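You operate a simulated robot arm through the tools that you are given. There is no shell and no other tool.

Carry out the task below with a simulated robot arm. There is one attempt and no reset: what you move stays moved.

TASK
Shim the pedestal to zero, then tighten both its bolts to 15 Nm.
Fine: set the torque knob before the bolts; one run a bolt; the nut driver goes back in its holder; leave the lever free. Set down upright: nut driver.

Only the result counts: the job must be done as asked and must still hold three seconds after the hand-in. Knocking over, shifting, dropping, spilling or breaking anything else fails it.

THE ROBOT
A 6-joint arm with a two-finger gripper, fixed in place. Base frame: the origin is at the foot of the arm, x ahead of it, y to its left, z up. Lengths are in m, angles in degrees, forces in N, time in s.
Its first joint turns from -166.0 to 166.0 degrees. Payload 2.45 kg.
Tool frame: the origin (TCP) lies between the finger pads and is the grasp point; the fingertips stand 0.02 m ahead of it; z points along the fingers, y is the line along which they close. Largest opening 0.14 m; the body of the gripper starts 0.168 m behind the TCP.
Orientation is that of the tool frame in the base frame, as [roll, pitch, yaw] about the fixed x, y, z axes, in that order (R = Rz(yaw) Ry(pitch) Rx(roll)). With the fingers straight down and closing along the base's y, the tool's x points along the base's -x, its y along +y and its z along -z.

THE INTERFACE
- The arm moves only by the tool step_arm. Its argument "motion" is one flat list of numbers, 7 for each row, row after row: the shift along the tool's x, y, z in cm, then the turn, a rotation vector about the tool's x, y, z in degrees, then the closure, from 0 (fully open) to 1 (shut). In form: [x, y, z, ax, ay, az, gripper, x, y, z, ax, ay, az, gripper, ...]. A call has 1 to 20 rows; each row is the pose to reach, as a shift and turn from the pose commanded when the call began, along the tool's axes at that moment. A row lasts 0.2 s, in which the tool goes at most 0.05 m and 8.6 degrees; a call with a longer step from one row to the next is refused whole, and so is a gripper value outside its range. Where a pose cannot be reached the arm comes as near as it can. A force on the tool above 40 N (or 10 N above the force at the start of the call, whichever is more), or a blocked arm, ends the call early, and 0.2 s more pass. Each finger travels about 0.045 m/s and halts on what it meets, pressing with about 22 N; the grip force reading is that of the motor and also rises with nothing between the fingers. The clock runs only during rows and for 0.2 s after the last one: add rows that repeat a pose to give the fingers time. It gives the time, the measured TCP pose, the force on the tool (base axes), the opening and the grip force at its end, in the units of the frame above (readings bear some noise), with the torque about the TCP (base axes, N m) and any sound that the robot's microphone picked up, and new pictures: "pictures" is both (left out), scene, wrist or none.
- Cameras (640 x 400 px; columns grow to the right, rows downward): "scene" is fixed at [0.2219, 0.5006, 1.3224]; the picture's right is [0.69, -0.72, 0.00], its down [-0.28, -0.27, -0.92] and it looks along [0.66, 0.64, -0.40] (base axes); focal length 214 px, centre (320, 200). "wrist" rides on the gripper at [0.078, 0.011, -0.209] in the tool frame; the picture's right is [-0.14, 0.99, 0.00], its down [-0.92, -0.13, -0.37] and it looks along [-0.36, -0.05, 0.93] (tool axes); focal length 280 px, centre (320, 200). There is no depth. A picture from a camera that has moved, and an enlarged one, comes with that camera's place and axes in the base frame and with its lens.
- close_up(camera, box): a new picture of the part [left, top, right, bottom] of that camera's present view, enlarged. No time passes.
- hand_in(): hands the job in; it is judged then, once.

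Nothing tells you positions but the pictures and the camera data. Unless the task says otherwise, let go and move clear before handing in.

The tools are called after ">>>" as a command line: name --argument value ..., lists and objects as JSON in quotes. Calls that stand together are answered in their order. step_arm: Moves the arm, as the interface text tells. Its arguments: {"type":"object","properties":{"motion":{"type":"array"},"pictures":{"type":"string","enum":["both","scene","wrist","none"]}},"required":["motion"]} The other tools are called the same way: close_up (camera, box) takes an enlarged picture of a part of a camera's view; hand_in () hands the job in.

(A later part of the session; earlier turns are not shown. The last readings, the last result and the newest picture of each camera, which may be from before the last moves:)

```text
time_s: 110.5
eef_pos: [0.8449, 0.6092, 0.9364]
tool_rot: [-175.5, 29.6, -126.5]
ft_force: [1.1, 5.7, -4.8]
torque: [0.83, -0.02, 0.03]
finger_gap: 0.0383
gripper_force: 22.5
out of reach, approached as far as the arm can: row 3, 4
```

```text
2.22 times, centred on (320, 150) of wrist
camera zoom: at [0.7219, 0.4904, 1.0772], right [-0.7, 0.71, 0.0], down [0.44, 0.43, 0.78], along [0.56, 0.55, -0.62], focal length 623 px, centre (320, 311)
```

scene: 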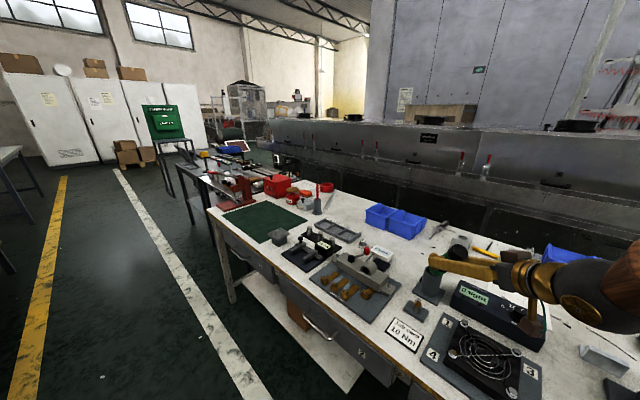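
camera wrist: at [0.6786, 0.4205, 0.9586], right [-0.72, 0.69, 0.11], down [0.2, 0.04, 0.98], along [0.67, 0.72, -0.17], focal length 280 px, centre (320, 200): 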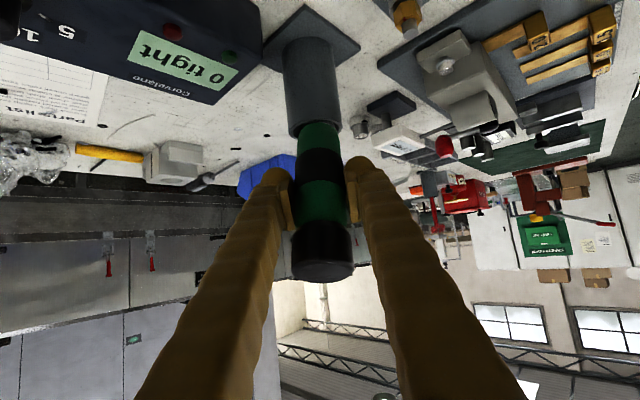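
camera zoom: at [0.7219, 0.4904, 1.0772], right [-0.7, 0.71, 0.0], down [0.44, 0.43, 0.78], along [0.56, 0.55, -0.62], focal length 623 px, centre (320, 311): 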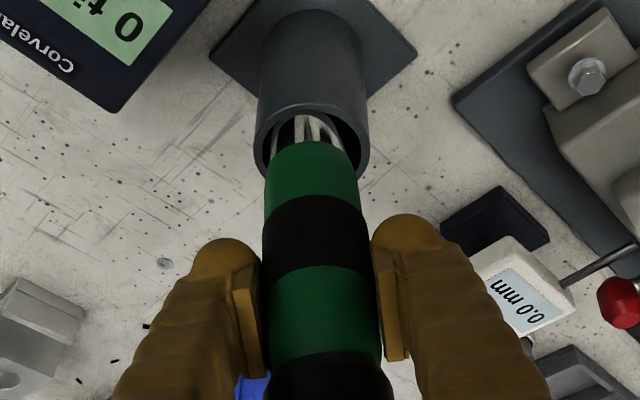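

>>> step_arm --motion '[-0.3, 0.07, 0.16, 0, 0, 0, 1, -0.57, 0.14, 0.32, 0, 0, 0, 1, -0.57, 0.14, 0.32, 0, 0, 0, 1]' --pictures "none"

>>> close_up --camera "scene" --box '[410, 215, 470, 300]'

>>> close_up --camera "wrist" --box '[270, 60, 370, 160]'

```text
time_s: 111.3
eef_pos: [0.8474, 0.6153, 0.9359]
tool_rot: [-175.4, 29.7, -126.4]
ft_force: [-0.1, -0.9, -4.3]
torque: [0.04, -0.02, 0.01]
finger_gap: 0.0379
gripper_force: 22.0
```

```text
4.71 times, centred on (440, 258) of scene
camera zoom: at [0.2219, 0.5006, 1.3224], right [0.69, -0.72, 0.0], down [-0.28, -0.27, -0.92], along [0.66, 0.64, -0.4], focal length 1009 px, centre (-245, -71)
```

zoom: 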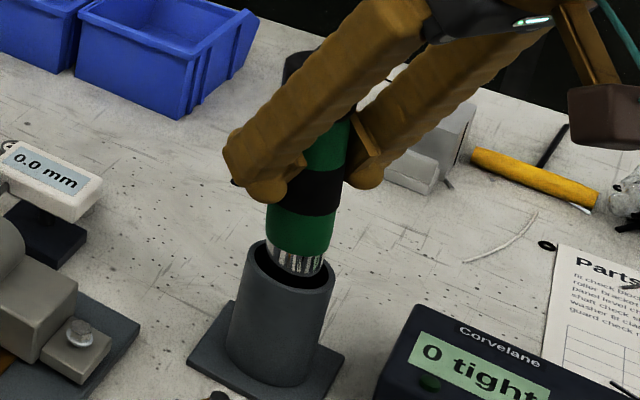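

```text
4.00 times, centred on (320, 110) of wrist
camera zoom: at [0.7252, 0.496, 1.0769], right [-0.7, 0.71, 0.0], down [0.44, 0.43, 0.78], along [0.56, 0.55, -0.62], focal length 1122 px, centre (320, 560)
```

zoom: 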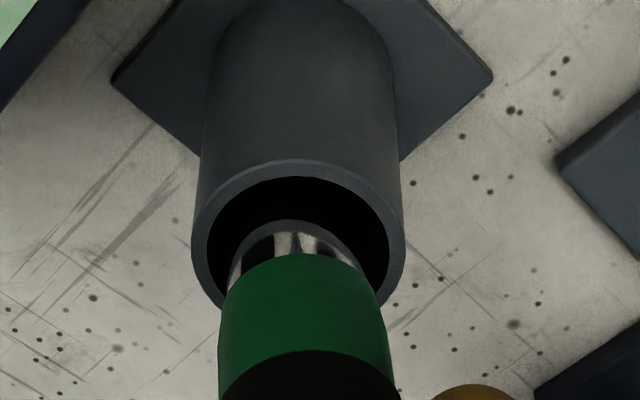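

>>> step_arm --motion '[0, 0, 0, -2.2, 0, 0, 1, 0, 0, 0, -4.5, 0, 0, 1, 0, 0, 0, -4.5, 0, 0, 1]' --pictures "none"

>>> close_up --camera "scene" --box '[410, 215, 470, 300]'

>>> close_up --camera "wrist" --box '[270, 60, 370, 160]'

```text
time_s: 112.2
eef_pos: [0.8491, 0.6172, 0.9358]
tool_rot: [-179.9, 29.7, -126.5]
ft_force: [0.1, 0.4, -4.7]
torque: [0.01, 0.0, 0.02]
finger_gap: 0.0378
gripper_force: 22.0
```

```text
4.71 times, centred on (440, 258) of scene
camera zoom: at [0.2219, 0.5006, 1.3224], right [0.69, -0.72, 0.0], down [-0.28, -0.27, -0.92], along [0.66, 0.64, -0.4], focal length 1009 px, centre (-245, -71)
```

zoom: 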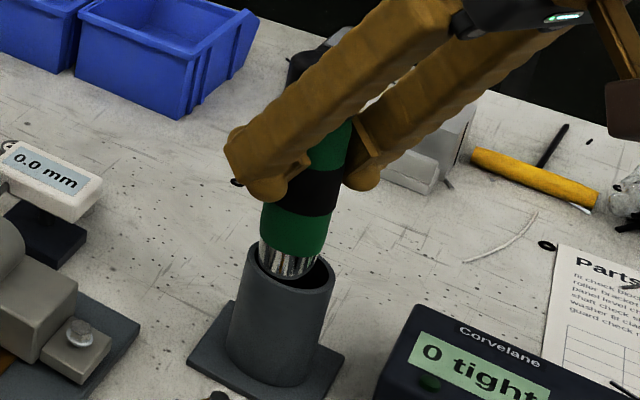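

```text
4.00 times, centred on (320, 110) of wrist
camera zoom: at [0.7379, 0.4858, 1.0782], right [-0.72, 0.69, 0.07], down [0.47, 0.42, 0.78], along [0.5, 0.59, -0.63], focal length 1122 px, centre (320, 560)
```

zoom: 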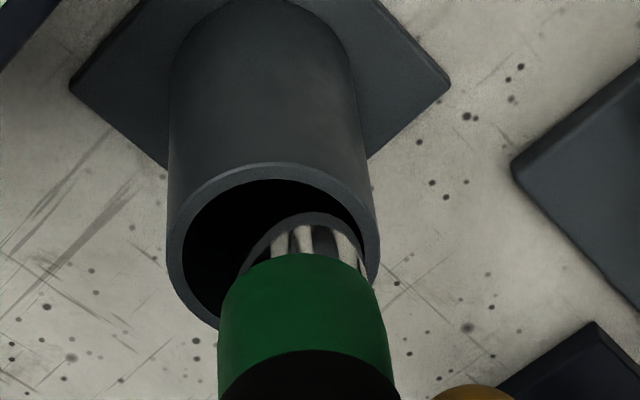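

>>> step_arm --motion '[0.25, -0.15, 0.43, 0, 0, 0, 1, 0.5, -0.25, 0.87, 0, 0, 0, 1, 0.5, -0.25, 0.87, 0, 0, 0, 1]' --pictures "none"

>>> close_up --camera "scene" --box '[410, 215, 470, 300]'

>>> close_up --camera "wrist" --box '[270, 60, 370, 160]'

```text
time_s: 113.0
eef_pos: [0.8515, 0.6146, 0.9273]
tool_rot: [-179.9, 29.9, -126.5]
ft_force: [-0.3, 2.5, 20.8]
torque: [0.34, 0.35, -0.14]
finger_gap: 0.0382
gripper_force: 21.9
```

```text
4.71 times, centred on (440, 258) of scene
camera zoom: at [0.2219, 0.5006, 1.3224], right [0.69, -0.72, 0.0], down [-0.28, -0.27, -0.92], along [0.66, 0.64, -0.4], focal length 1009 px, centre (-245, -71)
```

zoom: 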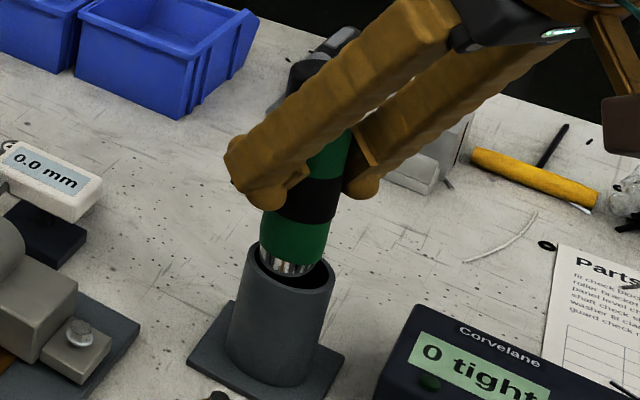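

```text
4.00 times, centred on (320, 110) of wrist
camera zoom: at [0.7399, 0.4851, 1.0698], right [-0.72, 0.69, 0.07], down [0.47, 0.42, 0.78], along [0.51, 0.6, -0.62], focal length 1122 px, centre (320, 560)
```

zoom: 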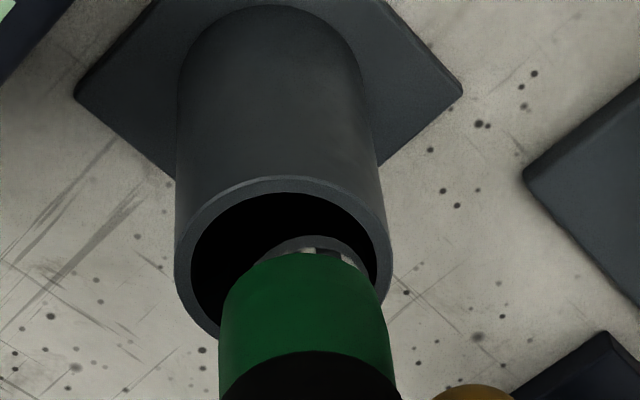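

>>> step_arm --motion '[-0.3, 0, -0.52, 0, 0, 0, 1, -0.3, -0.4, -0.52, 0, 0, 0, 1, -0.05, -0.4, -0.09, 0, 0, 0, 1, 0.1, -0.4, 0.17, 0, 0, 0, 1, 0.1, -0.4, 0.17, 0, 0, 0, 1]' --pictures "none"

>>> close_up --camera "scene" --box '[410, 215, 470, 300]'

>>> close_up --camera "wrist" --box '[260, 60, 380, 180]'

```text
time_s: 114.2
eef_pos: [0.8538, 0.6122, 0.9245]
tool_rot: [-180.0, 29.8, -126.5]
ft_force: [1.8, 4.8, 21.0]
torque: [0.27, 0.22, -0.11]
finger_gap: 0.0385
gripper_force: 21.6
```

```text
4.71 times, centred on (440, 258) of scene
camera zoom: at [0.2219, 0.5006, 1.3224], right [0.69, -0.72, 0.0], down [-0.28, -0.27, -0.92], along [0.66, 0.64, -0.4], focal length 1009 px, centre (-245, -71)
```

zoom: 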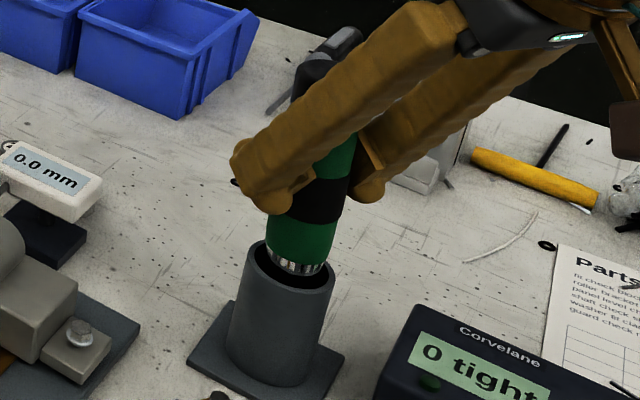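

```text
3.33 times, centred on (320, 120) of wrist
camera zoom: at [0.7432, 0.482, 1.067], right [-0.72, 0.69, 0.07], down [0.47, 0.42, 0.78], along [0.51, 0.6, -0.62], focal length 935 px, centre (320, 467)
```

zoom: 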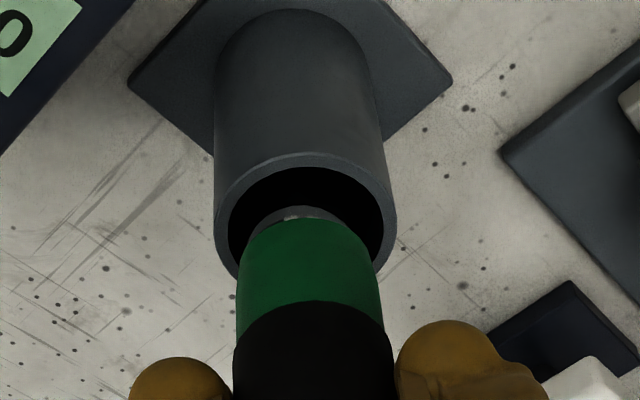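

Something inside still resists. I'll lift the driver fully clear, measure its lean precisely from both cameras, and then reinsert it aligned.

>>> step_arm --motion '[-1.2, 0, -2.1, 0, 0, 0, 1, -2.5, 0, -4.3, 0, 0, 0, 1, -4.0, 0, -7.0, 0, 0, 0, 1, -5.0, 0, -8.7, 0, 0, 0, 1, -5.0, 0, -8.7, 0, 0, 0, 1]' --pictures "both"

>>> close_up --camera "scene" --box '[400, 180, 490, 300]'

>>> close_up --camera "wrist" --box '[240, 40, 400, 180]'

```text
time_s: 115.3
eef_pos: [0.8549, 0.613, 1.0221]
tool_rot: [-179.9, 29.6, -126.4]
ft_force: [0.8, 0.1, -4.3]
torque: [0.02, 0.02, 0.02]
finger_gap: 0.0379
gripper_force: 22.3
camera wrist: at [0.7444, 0.4832, 1.1656], right [-0.72, 0.69, 0.07], down [0.47, 0.42, 0.78], along [0.5, 0.59, -0.63], focal length 280 px, centre (320, 200)
```

scene: 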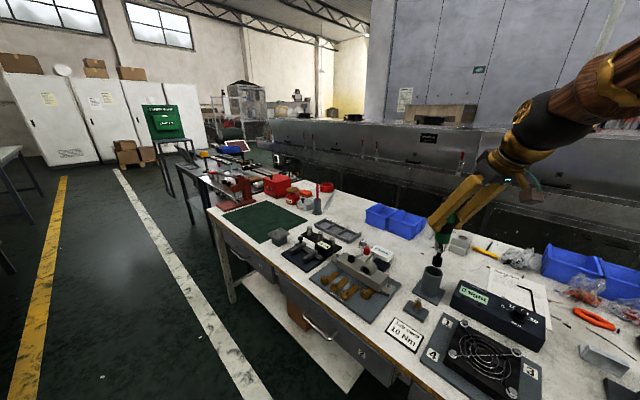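
wrist: 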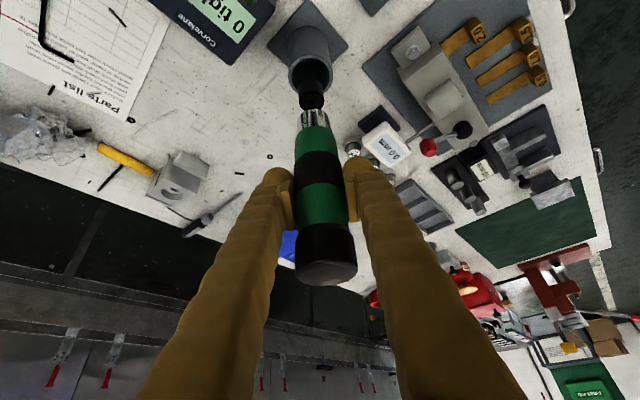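

```text
3.33 times, centred on (445, 240) of scene
camera zoom: at [0.2219, 0.5006, 1.3224], right [0.69, -0.72, 0.0], down [-0.28, -0.27, -0.92], along [0.66, 0.64, -0.4], focal length 715 px, centre (-97, 67)
```

zoom: 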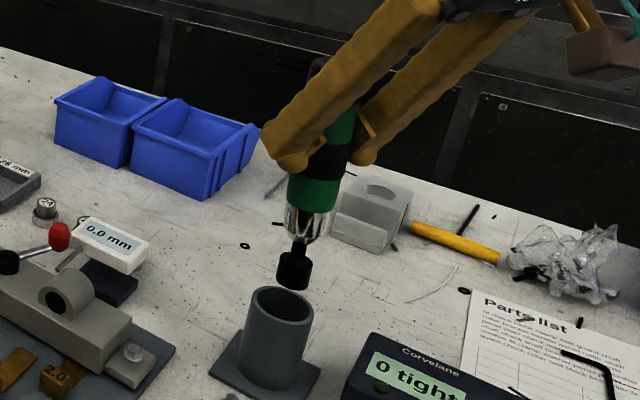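

```text
2.86 times, centred on (320, 110) of wrist
camera zoom: at [0.7444, 0.4832, 1.1656], right [-0.72, 0.69, 0.07], down [0.47, 0.42, 0.78], along [0.5, 0.59, -0.63], focal length 801 px, centre (320, 457)
```

zoom: 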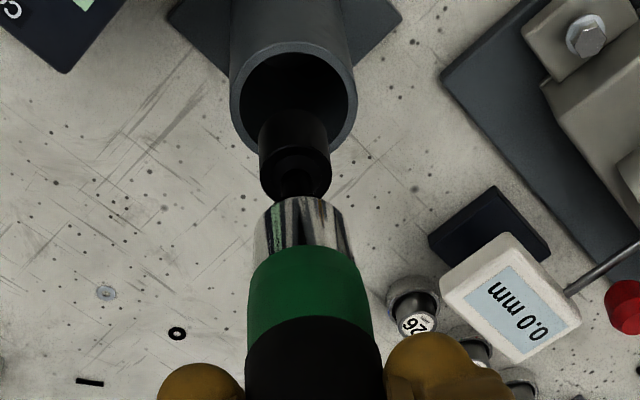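

The driver leans just 2.9° with its bottom backward, and its tip is within about 4 mm of the cup axis. I'll correct both and lower again.

>>> step_arm --motion '[0.34, 0.17, -0.2, 0, -2.9, 0, 1, 1.8, 0.17, 2.4, 0, -2.9, 0, 1, 3.3, 0.17, 5.0, 0, -2.9, 0, 1, 4.3, 0.17, 6.76, 0, -2.9, 0, 1, 4.8, 0.17, 7.6, 0, -2.9, 0, 1, 4.8, 0.17, 7.6, 0, -2.9, 0, 1]' --pictures "none"

>>> close_up --camera "scene" --box '[410, 215, 470, 300]'

>>> close_up --camera "wrist" --box '[260, 60, 380, 180]'

```text
time_s: 116.8
eef_pos: [0.8506, 0.6125, 0.9336]
tool_rot: [-179.9, 32.6, -126.4]
ft_force: [-0.1, -0.4, -4.9]
torque: [0.03, -0.02, 0.01]
finger_gap: 0.0378
gripper_force: 22.5
```

```text
4.71 times, centred on (440, 258) of scene
camera zoom: at [0.2219, 0.5006, 1.3224], right [0.69, -0.72, 0.0], down [-0.28, -0.27, -0.92], along [0.66, 0.64, -0.4], focal length 1009 px, centre (-245, -71)
```

zoom: 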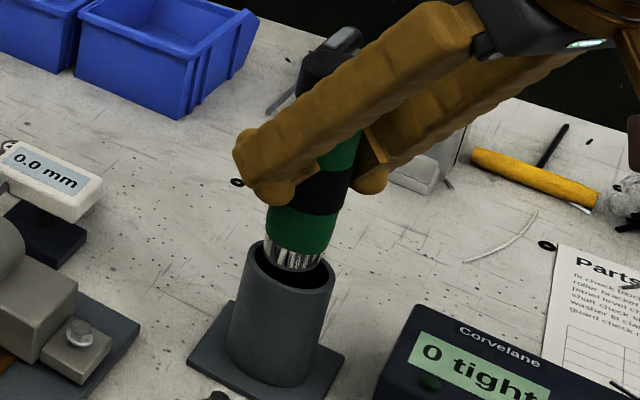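

```text
3.33 times, centred on (320, 120) of wrist
camera zoom: at [0.7357, 0.4756, 1.0676], right [-0.73, 0.68, 0.07], down [0.45, 0.39, 0.81], along [0.52, 0.62, -0.59], focal length 935 px, centre (320, 467)
```

zoom: 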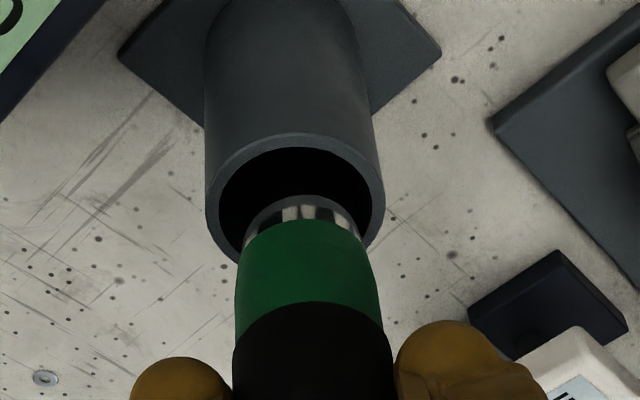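

>>> step_arm --motion '[0.27, 0, 0.42, 0, 0, 0, 1, 0.54, 0, 0.84, 0, 0, 0, 1, 0.7, 0, 1.1, 0, 0, 0, 1, 0.7, 0, 1.1, 0, 0, 0, 1]' --pictures "none"

>>> close_up --camera "scene" --box '[410, 215, 470, 300]'

>>> close_up --camera "wrist" --box '[260, 60, 380, 180]'

```text
time_s: 117.8
eef_pos: [0.8507, 0.61, 0.9217]
tool_rot: [-180.0, 32.5, -126.4]
ft_force: [-0.7, 0.1, -4.5]
torque: [-0.02, -0.02, 0.03]
finger_gap: 0.0379
gripper_force: 22.2
```

```text
4.71 times, centred on (440, 258) of scene
camera zoom: at [0.2219, 0.5006, 1.3224], right [0.69, -0.72, 0.0], down [-0.28, -0.27, -0.92], along [0.66, 0.64, -0.4], focal length 1009 px, centre (-245, -71)
```

zoom: 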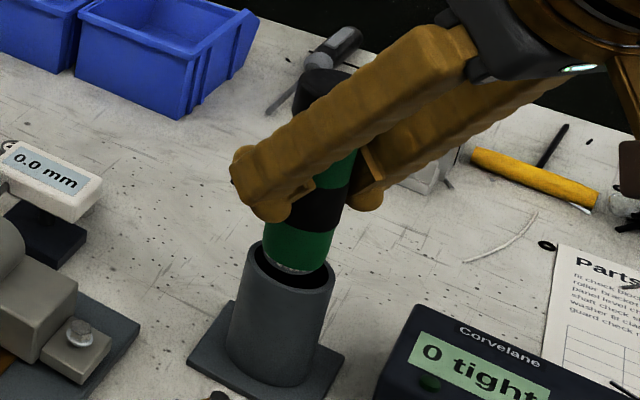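

```text
3.33 times, centred on (320, 120) of wrist
camera zoom: at [0.7356, 0.4751, 1.0549], right [-0.73, 0.68, 0.07], down [0.45, 0.39, 0.81], along [0.52, 0.62, -0.59], focal length 935 px, centre (320, 467)
```

zoom: 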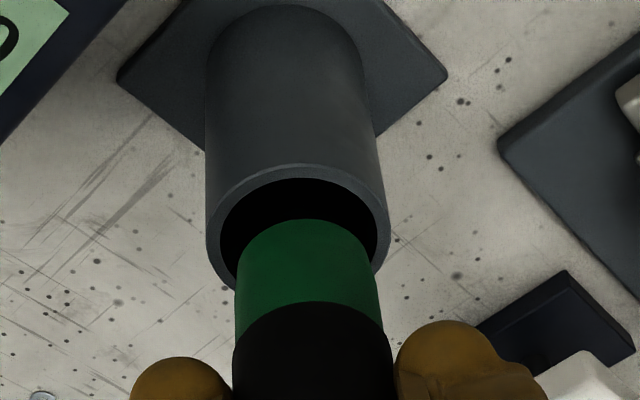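

It is going in freely now, so I'll continue down until it touches the floor of the cup.

>>> step_arm --motion '[0.16, 0, 0.25, 0, 0, 0, 1, 0.32, 0, 0.5, 0, 0, 0, 1, 0.43, 0, 0.67, 0, 0, 0, 1, 0.54, 0, 0.84, 0, 0, 0, 1]' --pictures "none"

>>> close_up --camera "scene" --box '[410, 215, 470, 300]'

>>> close_up --camera "wrist" --box '[260, 60, 380, 180]'

```text
time_s: 118.8
eef_pos: [0.851, 0.6103, 0.9131]
tool_rot: [-179.9, 32.7, -126.5]
ft_force: [-1.8, 2.5, 20.2]
torque: [0.15, 0.0, -0.02]
finger_gap: 0.0385
gripper_force: 21.9
```

```text
4.71 times, centred on (440, 258) of scene
camera zoom: at [0.2219, 0.5006, 1.3224], right [0.69, -0.72, 0.0], down [-0.28, -0.27, -0.92], along [0.66, 0.64, -0.4], focal length 1009 px, centre (-245, -71)
```

zoom: 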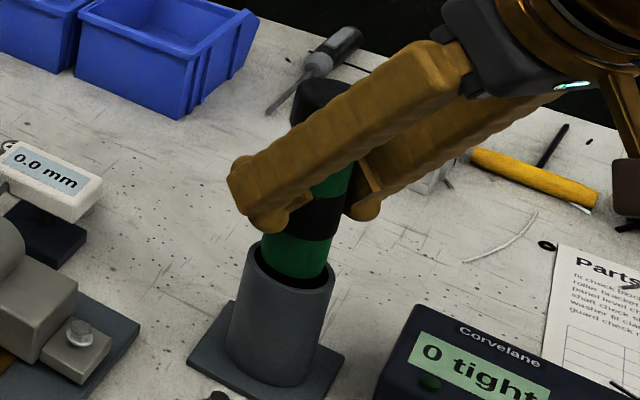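

```text
3.33 times, centred on (320, 120) of wrist
camera zoom: at [0.7363, 0.475, 1.0455], right [-0.73, 0.68, 0.07], down [0.44, 0.39, 0.81], along [0.52, 0.62, -0.58], focal length 935 px, centre (320, 467)
```

zoom: 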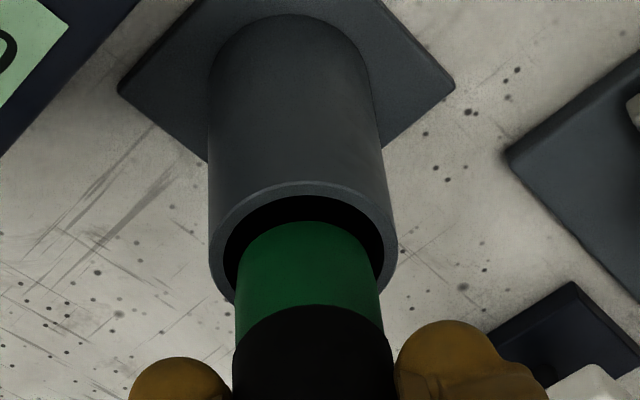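

The driver is now properly seated on the cup floor, with the contact force centred on its axis. I'll release and back off along the tool axis.

>>> step_arm --motion '[-0.08, 0, -0.12, 0, 0, 0, 1, -0.08, 0, -0.12, 0, 0, 0, 0.6, -0.08, 0, -0.12, 0, 0, 0, 0.3, -0.08, 0, -0.12, 0, 0, 0, 0, -0.08, 0, -0.12, 0, 0, 0, 0, -0.08, 0, -0.12, 0, 0, 0, 0, -0.08, 0, -0.12, 0, 0, 0, 0]' --pictures "none"

>>> close_up --camera "scene" --box '[400, 195, 490, 310]'

>>> close_up --camera "wrist" --box '[200, 60, 440, 240]'

```text
time_s: 120.3
eef_pos: [0.8508, 0.6101, 0.9114]
tool_rot: [-179.9, 32.6, -126.4]
ft_force: [0.1, 0.4, -0.9]
torque: [0.0, 0.0, 0.0]
finger_gap: 0.1399
gripper_force: 0.0
```

```text
3.48 times, centred on (445, 252) of scene
camera zoom: at [0.2219, 0.5006, 1.3224], right [0.69, -0.72, 0.0], down [-0.28, -0.27, -0.92], along [0.66, 0.64, -0.4], focal length 746 px, centre (-115, 17)
```

zoom: 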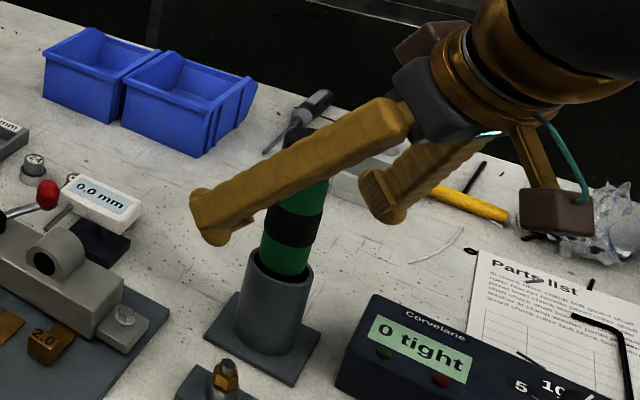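

```text
2.22 times, centred on (320, 150) of wrist
camera zoom: at [0.736, 0.4746, 1.0451], right [-0.73, 0.68, 0.07], down [0.45, 0.39, 0.81], along [0.52, 0.62, -0.59], focal length 623 px, centre (320, 311)
```

zoom: 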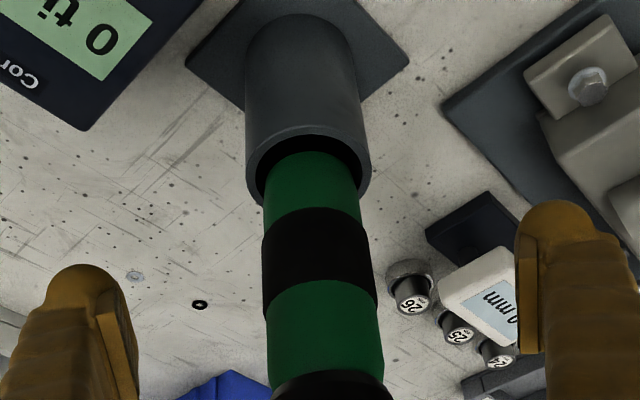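

The driver now stands upright in its holder. I'll re-orient the open gripper around it to a 45° heading and 46° tilt, raise slightly, and check before closing.

>>> step_arm --motion '[-0.54, 0, -0.84, 0, 0, 0, 0, -0.54, 0, -0.84, 1.5, -4.5, 2.4, 0, -0.54, 0, -0.84, 3.1, -9, 4.8, 0, -0.54, 0, -0.84, 4.6, -13.4, 7.2, 0, -0.54, 0, -0.84, 4.6, -13.4, 7.2, 0]' --pictures "both"

>>> close_up --camera "wrist" --box '[200, 60, 440, 240]'

>>> close_up --camera "scene" --box '[400, 195, 490, 310]'

```text
time_s: 121.5
eef_pos: [0.8499, 0.6101, 0.9232]
tool_rot: [178.8, 46.0, -136.0]
ft_force: [0.9, 0.3, 0.6]
torque: [0.04, 0.02, 0.02]
finger_gap: 0.14
gripper_force: 0.1
camera wrist: at [0.6992, 0.4729, 1.0111], right [-0.63, 0.77, 0.11], down [0.37, 0.17, 0.92], along [0.68, 0.62, -0.38], focal length 280 px, centre (320, 200)
```

scene: 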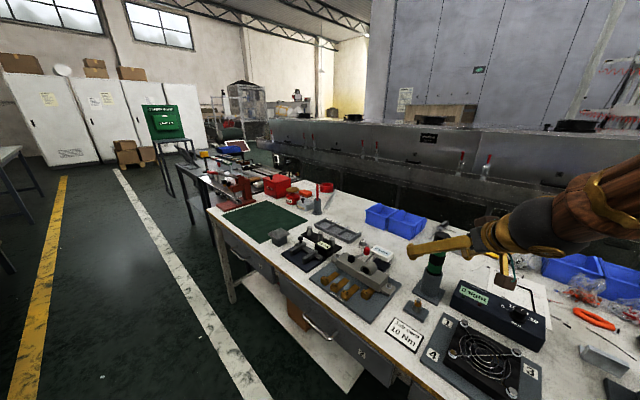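
wrist: 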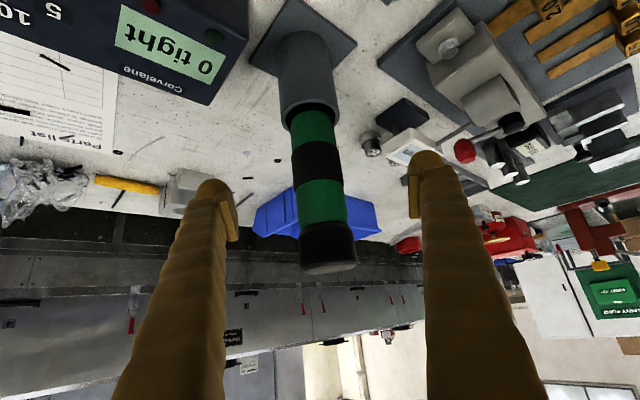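

```text
2.22 times, centred on (320, 150) of wrist
camera zoom: at [0.6992, 0.4729, 1.0111], right [-0.63, 0.77, 0.11], down [0.37, 0.17, 0.92], along [0.68, 0.62, -0.38], focal length 623 px, centre (320, 311)
```

zoom: 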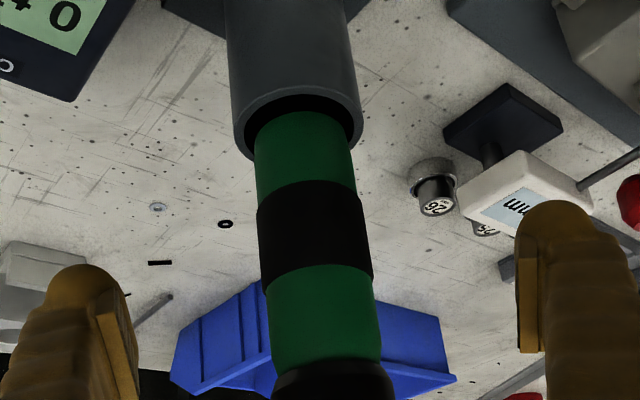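

```text
3.48 times, centred on (445, 252) of scene
camera zoom: at [0.2219, 0.5006, 1.3224], right [0.69, -0.72, 0.0], down [-0.28, -0.27, -0.92], along [0.66, 0.64, -0.4], focal length 746 px, centre (-115, 17)
```

zoom: 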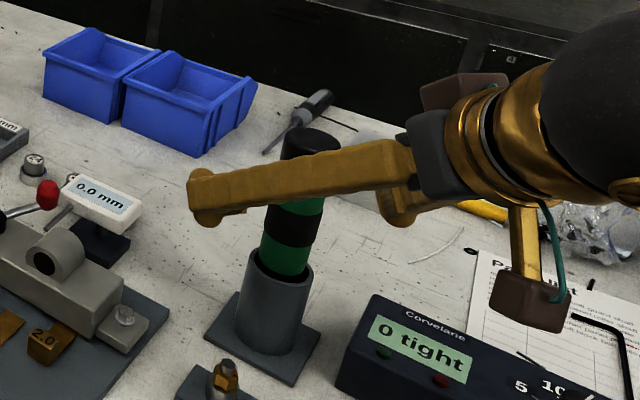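

>>> step_arm --motion '[0, 0, 0, 1.2, 0, 0, 0.2, 0, 0, 0, 1.2, 0, 0, 0.4, 0, 0, 0, 1.2, 0, 0, 0.6, 0, 0, 0, 1.2, 0, 0, 0.8, 0, 0, 0, 1.2, 0, 0, 1, 0, 0, 0, 1.2, 0, 0, 1, 0, 0, 0, 1.2, 0, 0, 1, 0, 0, 0, 1.2, 0, 0, 1]' --pictures "none"

>>> step_arm --motion '[-1.1, 0, -1.1, 0, 0, 0, 1, -2.5, 0, -2.4, 0, 0, 0, 1, -5.0, 0, -4.9, 0, 0, 0, 1, -7.6, 0, -7.4, 0, 0, 0, 1, -10.0, 0, -9.7, 0, 0, 0, 1, -10.0, 0, -9.7, 0, 0, 0, 1]' --pictures "both"

>>> close_up --camera "scene" --box '[400, 180, 490, 300]'

>>> close_up --camera "wrist" --box '[255, 20, 375, 120]'

```text
time_s: 123.3
eef_pos: [0.8499, 0.6104, 0.9229]
tool_rot: [179.7, 45.9, -135.9]
ft_force: [0.6, -1.0, 0.7]
torque: [-0.02, -0.1, 0.03]
finger_gap: 0.0383
gripper_force: 21.9
```

```text
time_s: 124.8
eef_pos: [0.8487, 0.6108, 1.0619]
tool_rot: [179.8, 46.0, -136.1]
ft_force: [-0.4, -0.1, -4.2]
torque: [0.0, -0.01, -0.01]
finger_gap: 0.0384
gripper_force: 22.1
camera wrist: at [0.6948, 0.4762, 1.1506], right [-0.62, 0.78, 0.1], down [0.36, 0.17, 0.92], along [0.7, 0.61, -0.38], focal length 280 px, centre (320, 200)
```

scene: 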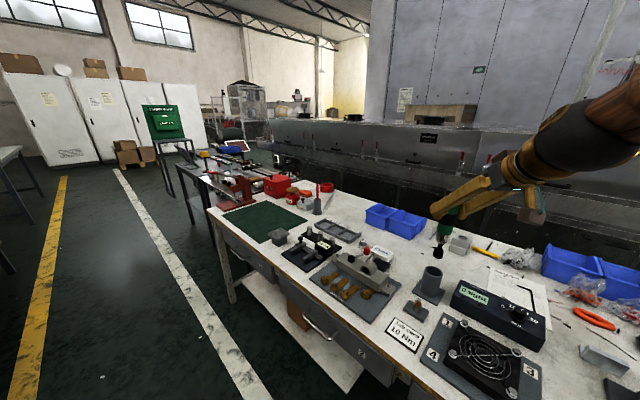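
wrist: 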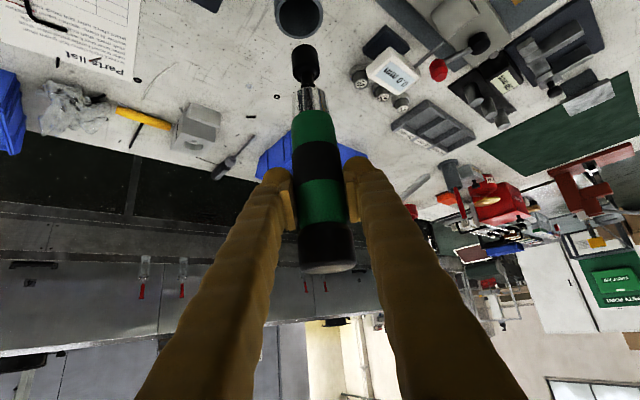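

```text
3.33 times, centred on (445, 240) of scene
camera zoom: at [0.2219, 0.5006, 1.3224], right [0.69, -0.72, 0.0], down [-0.28, -0.27, -0.92], along [0.66, 0.64, -0.4], focal length 715 px, centre (-97, 67)
```

zoom: 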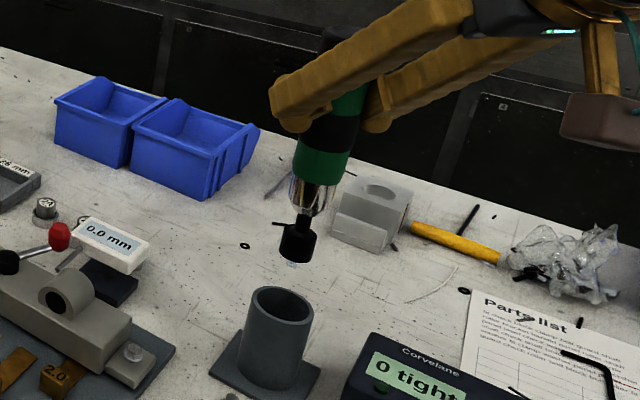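

```text
4.00 times, centred on (315, 70) of wrist
camera zoom: at [0.6948, 0.4762, 1.1506], right [-0.62, 0.78, 0.1], down [0.36, 0.17, 0.92], along [0.7, 0.61, -0.38], focal length 1122 px, centre (340, 720)
```

zoom: 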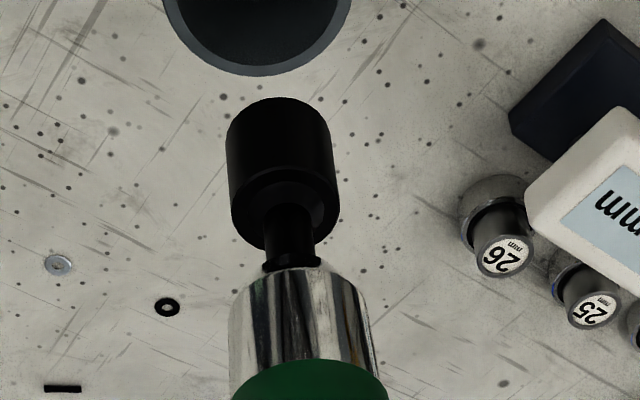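

The fresh grasp is good: the driver is vertical, with its tip 0.148 m below the TCP. I'll carry it over bolt R again at a safe height.

>>> step_arm --motion '[0.5, 2.7, -0.1, 0, 0, 0, 1, 1.2, 5.4, 0.2, 0, 0, 0, 1, 2.2, 8.1, 1.0, 0, 0, 0, 1, 3.4, 10.8, 2.2, 0, 0, 0, 1, 4.93, 13.52, 3.81, 0, 0, 0, 1, 4.93, 13.52, 3.81, 0, 0, 0, 1]' --pictures "both"

>>> close_up --camera "wrist" --box '[255, 10, 375, 110]'

>>> close_up --camera "scene" --box '[360, 220, 430, 295]'

```text
time_s: 126.2
eef_pos: [0.7524, 0.6996, 0.9995]
tool_rot: [179.8, 46.0, -136.0]
ft_force: [-0.6, 0.9, -4.7]
torque: [0.03, 0.03, 0.0]
finger_gap: 0.0384
gripper_force: 22.3
camera wrist: at [0.5982, 0.5666, 1.0887], right [-0.62, 0.78, 0.1], down [0.36, 0.17, 0.92], along [0.7, 0.61, -0.38], focal length 280 px, centre (320, 200)
```

scene: 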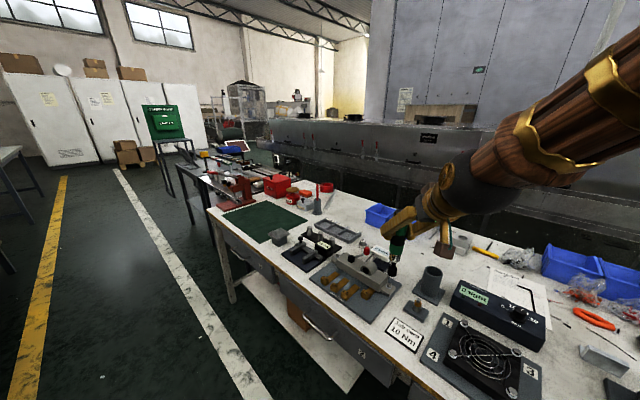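
wrist: 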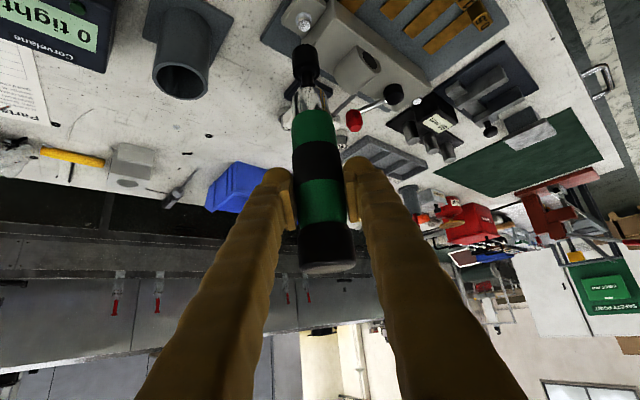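

```text
4.00 times, centred on (315, 60) of wrist
camera zoom: at [0.5982, 0.5666, 1.0887], right [-0.62, 0.78, 0.1], down [0.36, 0.17, 0.92], along [0.7, 0.61, -0.38], focal length 1122 px, centre (340, 760)
```

zoom: 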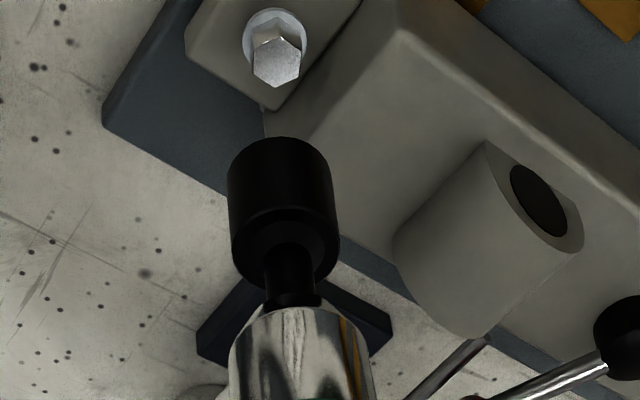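

```text
5.33 times, centred on (395, 258) of scene
camera zoom: at [0.2219, 0.5006, 1.3224], right [0.69, -0.72, 0.0], down [-0.28, -0.27, -0.92], along [0.66, 0.64, -0.4], focal length 1144 px, centre (-80, -107)
```

zoom: 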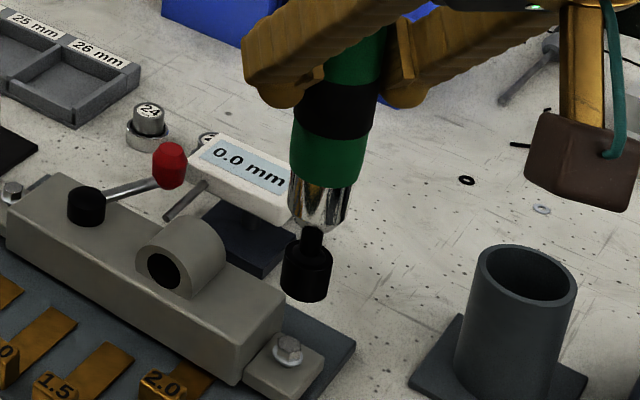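

>>> step_arm --motion '[-0.09, 0.29, 0.1, 0, 0, 0, 1, 0.9, 0.29, 1.0, 0, 0, 0, 1, 1.8, 0.29, 1.9, 0, 0, 0, 1, 2.6, 0.29, 2.7, 0, 0, 0, 1, 2.6, 0.29, 2.7, 0, 0, 0, 1]' --pictures "both"

>>> close_up --camera "wrist" --box '[265, 10, 345, 90]'

>>> close_up --camera "scene" --box '[365, 240, 425, 300]'

```text
time_s: 127.3
eef_pos: [0.7512, 0.7046, 0.9633]
tool_rot: [-179.9, 46.1, -136.0]
ft_force: [-0.3, 0.0, -5.1]
torque: [0.01, -0.01, 0.01]
finger_gap: 0.0382
gripper_force: 22.2
out of reach, approached as far as the arm can: row 4
camera wrist: at [0.5962, 0.5714, 1.0518], right [-0.62, 0.78, 0.1], down [0.36, 0.17, 0.92], along [0.7, 0.6, -0.38], focal length 280 px, centre (320, 200)
```

scene: 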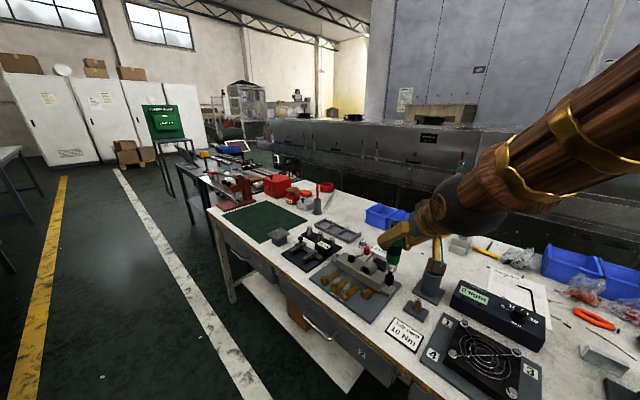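
wrist: 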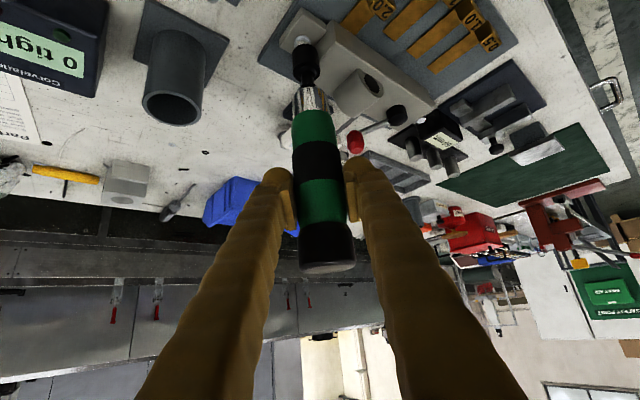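

```text
5.00 times, centred on (305, 50) of wrist
camera zoom: at [0.5962, 0.5714, 1.0518], right [-0.62, 0.78, 0.1], down [0.36, 0.17, 0.92], along [0.7, 0.6, -0.38], focal length 1402 px, centre (395, 950)
```

zoom: 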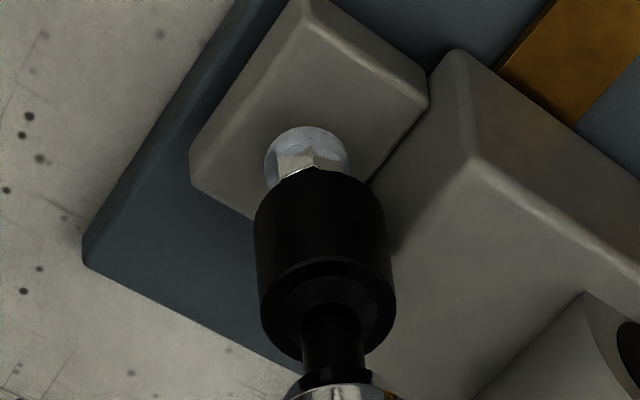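

```text
6.67 times, centred on (395, 270) of scene
camera zoom: at [0.2219, 0.5006, 1.3224], right [0.69, -0.72, 0.0], down [-0.28, -0.27, -0.92], along [0.66, 0.64, -0.4], focal length 1430 px, centre (-180, -267)
```

zoom: 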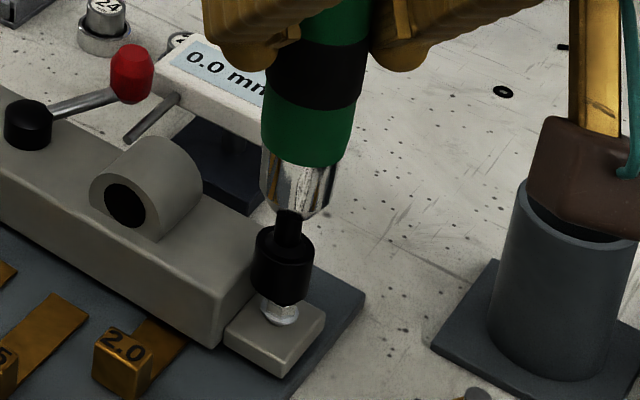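

The socket is hovering right over bolt R. I'll nudge it 2–3 mm forward and descend slowly, watching force and sound.

>>> step_arm --motion '[-0.17, -0.1, 0.18, 0, 0, 0, 1, 0.05, -0.1, 0.39, 0, 0, 0, 1, 0.2, -0.1, 0.53, 0, 0, 0, 1, 0.34, -0.1, 0.67, 0, 0, 0, 1, 0.34, -0.1, 0.67, 0, 0, 0, 1]' --pictures "scene"

>>> close_up --camera "wrist" --box '[265, 10, 345, 90]'

>>> close_up --camera "scene" --box '[365, 240, 425, 300]'

```text
time_s: 128.6
eef_pos: [0.752, 0.7068, 0.9574]
tool_rot: [179.8, 46.2, -136.1]
ft_force: [1.8, -0.1, 20.8]
torque: [-0.03, -0.17, 0.03]
finger_gap: 0.0385
gripper_force: 22.1
```

scene: 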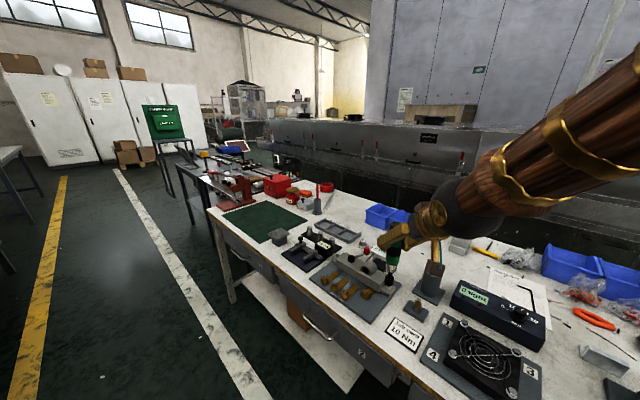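

```text
5.00 times, centred on (305, 50) of wrist
camera zoom: at [0.5988, 0.5732, 1.0455], right [-0.62, 0.78, 0.1], down [0.36, 0.17, 0.92], along [0.7, 0.61, -0.38], focal length 1402 px, centre (395, 950)
```

zoom: 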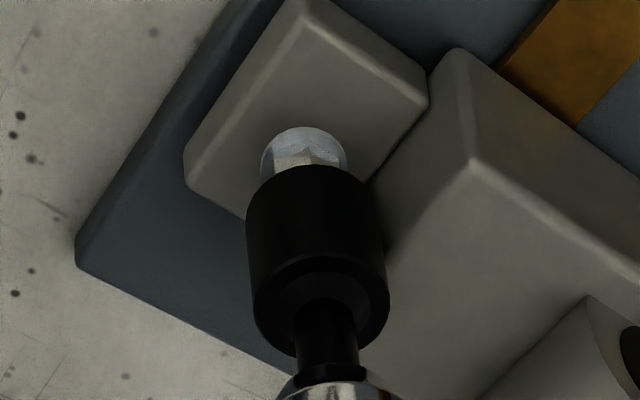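

```text
6.67 times, centred on (395, 270) of scene
camera zoom: at [0.2219, 0.5006, 1.3224], right [0.69, -0.72, 0.0], down [-0.28, -0.27, -0.92], along [0.66, 0.64, -0.4], focal length 1430 px, centre (-180, -267)
```

zoom: 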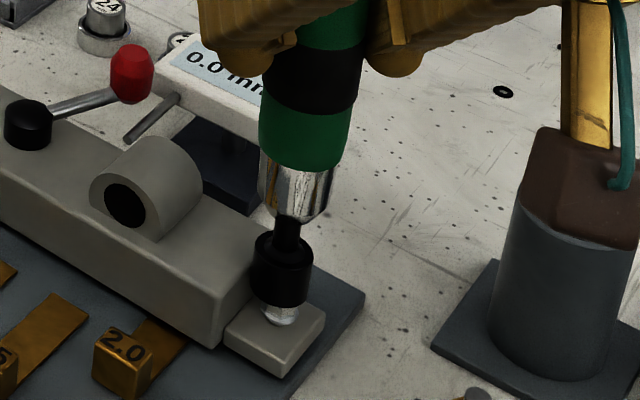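

The socket now sits on the bolt head with the force centred on the axis. I'll hold for a second to see if a run starts, and look at the controller display.

>>> step_arm --motion '[0, 0, 0, 0, 0, 0, 1, 0, 0, 0, 0, 0, 0, 1, 0, 0, 0, 0, 0, 0, 1, 0, 0, 0, 0, 0, 0, 1, 0, 0, 0, 0, 0, 0, 1]' --pictures "none"

>>> close_up --camera "scene" --box '[440, 270, 560, 345]'

>>> close_up --camera "scene" --box '[380, 260, 410, 300]'

```text
time_s: 129.8
eef_pos: [0.7529, 0.707, 0.955]
tool_rot: [179.8, 46.0, -135.9]
ft_force: [3.1, -0.5, 20.7]
torque: [-0.01, -0.21, -0.02]
finger_gap: 0.0386
gripper_force: 21.9
```

```text
5.33 times, centred on (500, 308) of scene
camera zoom: at [0.2219, 0.5006, 1.3224], right [0.69, -0.72, 0.0], down [-0.28, -0.27, -0.92], along [0.66, 0.64, -0.4], focal length 1144 px, centre (-640, -373)
```

zoom: 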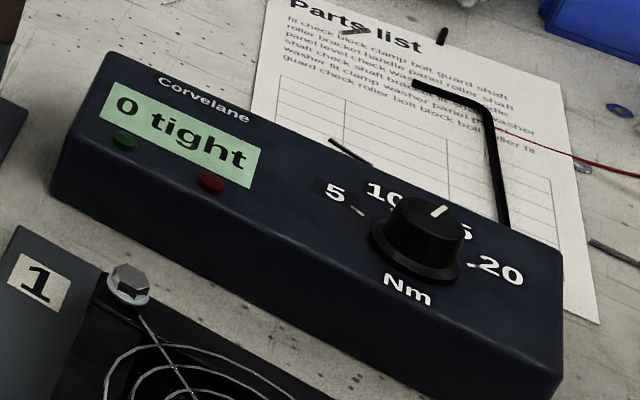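

```text
10.00 times, centred on (395, 280) of scene
camera zoom: at [0.2219, 0.5006, 1.3224], right [0.69, -0.72, 0.0], down [-0.28, -0.27, -0.92], along [0.66, 0.64, -0.4], focal length 2145 px, centre (-430, -600)
```

zoom: 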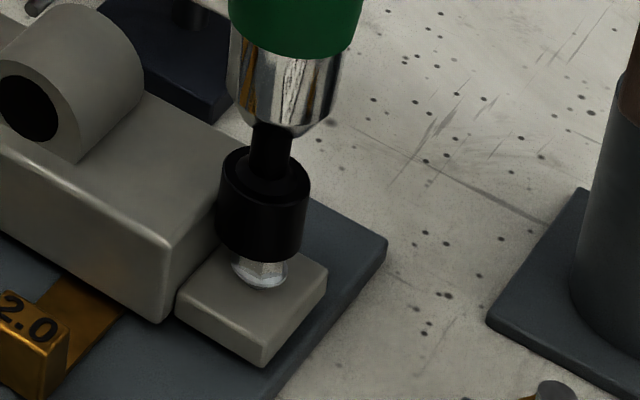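

>>> step_arm --motion '[-0.36, 0, -0.35, 0, 0, 0, 1, -0.15, -0.05, -0.56, 0, 0, 0, 1, 0.07, -0.05, -0.35, 0, 0, 0, 1, 0.21, -0.05, -0.21, 0, 0, 0, 1, 0.28, -0.05, -0.14, 0, 0, 0, 1, 0.28, -0.05, -0.14, 0, 0, 0, 1]' --pictures "none"

>>> close_up --camera "wrist" --box '[265, 10, 345, 90]'

>>> close_up --camera "scene" --box '[380, 260, 410, 300]'

```text
time_s: 131.2
eef_pos: [0.7498, 0.7061, 0.9555]
tool_rot: [179.8, 46.1, -136.0]
ft_force: [0.2, -0.7, 10.1]
torque: [-0.15, 0.05, 0.02]
finger_gap: 0.0382
gripper_force: 22.1
```

```text
5.00 times, centred on (305, 50) of wrist
camera zoom: at [0.5964, 0.5709, 1.0439], right [-0.62, 0.78, 0.1], down [0.36, 0.17, 0.92], along [0.7, 0.61, -0.38], focal length 1402 px, centre (395, 950)
```

zoom: 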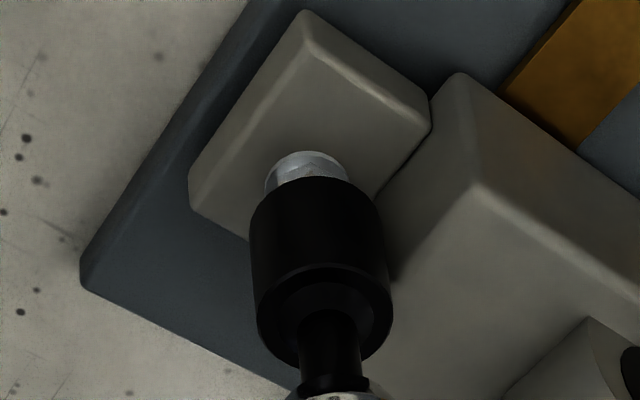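

```text
10.00 times, centred on (395, 280) of scene
camera zoom: at [0.2219, 0.5006, 1.3224], right [0.69, -0.72, 0.0], down [-0.28, -0.27, -0.92], along [0.66, 0.64, -0.4], focal length 2145 px, centre (-430, -600)
```

zoom: 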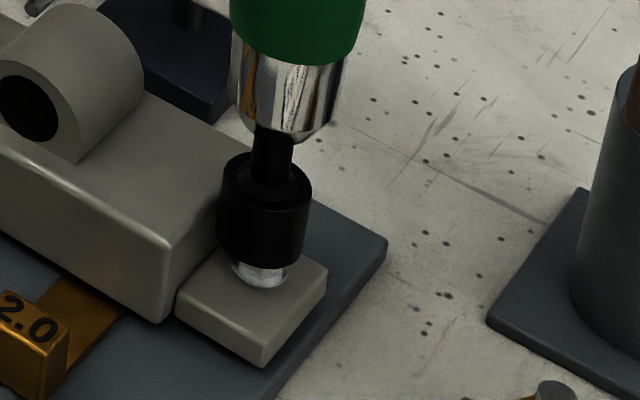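

The alignment looks better and the head is more covered. I'll press down gently a couple of millimetres more.

>>> step_arm --motion '[0.07, 0, 0.07, 0, 0, 0, 1, 0.14, 0, 0.14, 0, 0, 0, 1, 0.21, 0, 0.21, 0, 0, 0, 1, 0.21, 0, 0.21, 0, 0, 0, 1, 0.21, 0, 0.21, 0, 0, 0, 1]' --pictures "none"

>>> close_up --camera "wrist" --box '[265, 10, 345, 90]'

>>> close_up --camera "scene" --box '[380, 260, 410, 300]'

```text
time_s: 132.3
eef_pos: [0.7496, 0.7043, 0.9517]
tool_rot: [179.9, 45.9, -135.9]
ft_force: [0.9, 2.1, 20.8]
torque: [0.09, -0.16, 0.03]
finger_gap: 0.0384
gripper_force: 21.5
```

```text
5.00 times, centred on (305, 50) of wrist
camera zoom: at [0.5963, 0.5705, 1.0403], right [-0.62, 0.78, 0.1], down [0.36, 0.17, 0.92], along [0.7, 0.61, -0.38], focal length 1402 px, centre (395, 950)
```

zoom: 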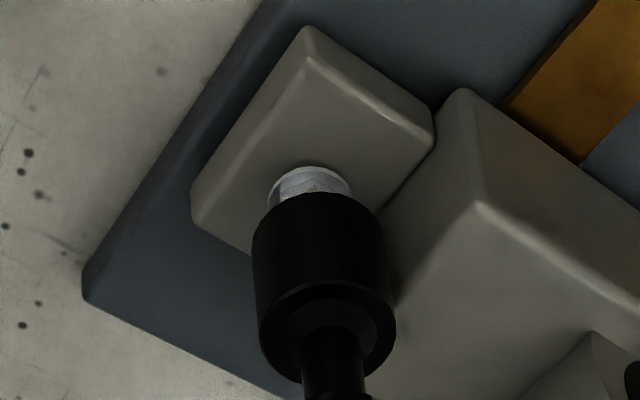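

```text
10.00 times, centred on (395, 280) of scene
camera zoom: at [0.2219, 0.5006, 1.3224], right [0.69, -0.72, 0.0], down [-0.28, -0.27, -0.92], along [0.66, 0.64, -0.4], focal length 2145 px, centre (-430, -600)
```

zoom: 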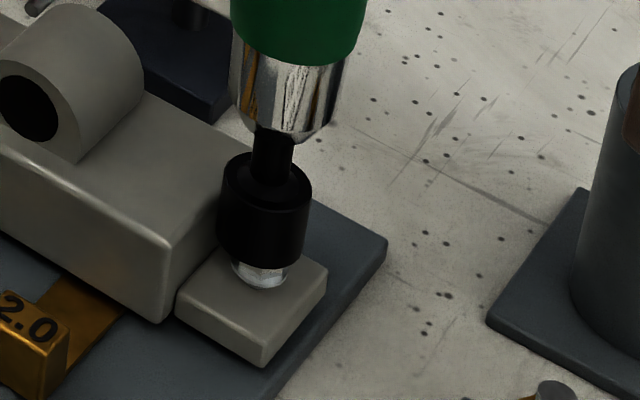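

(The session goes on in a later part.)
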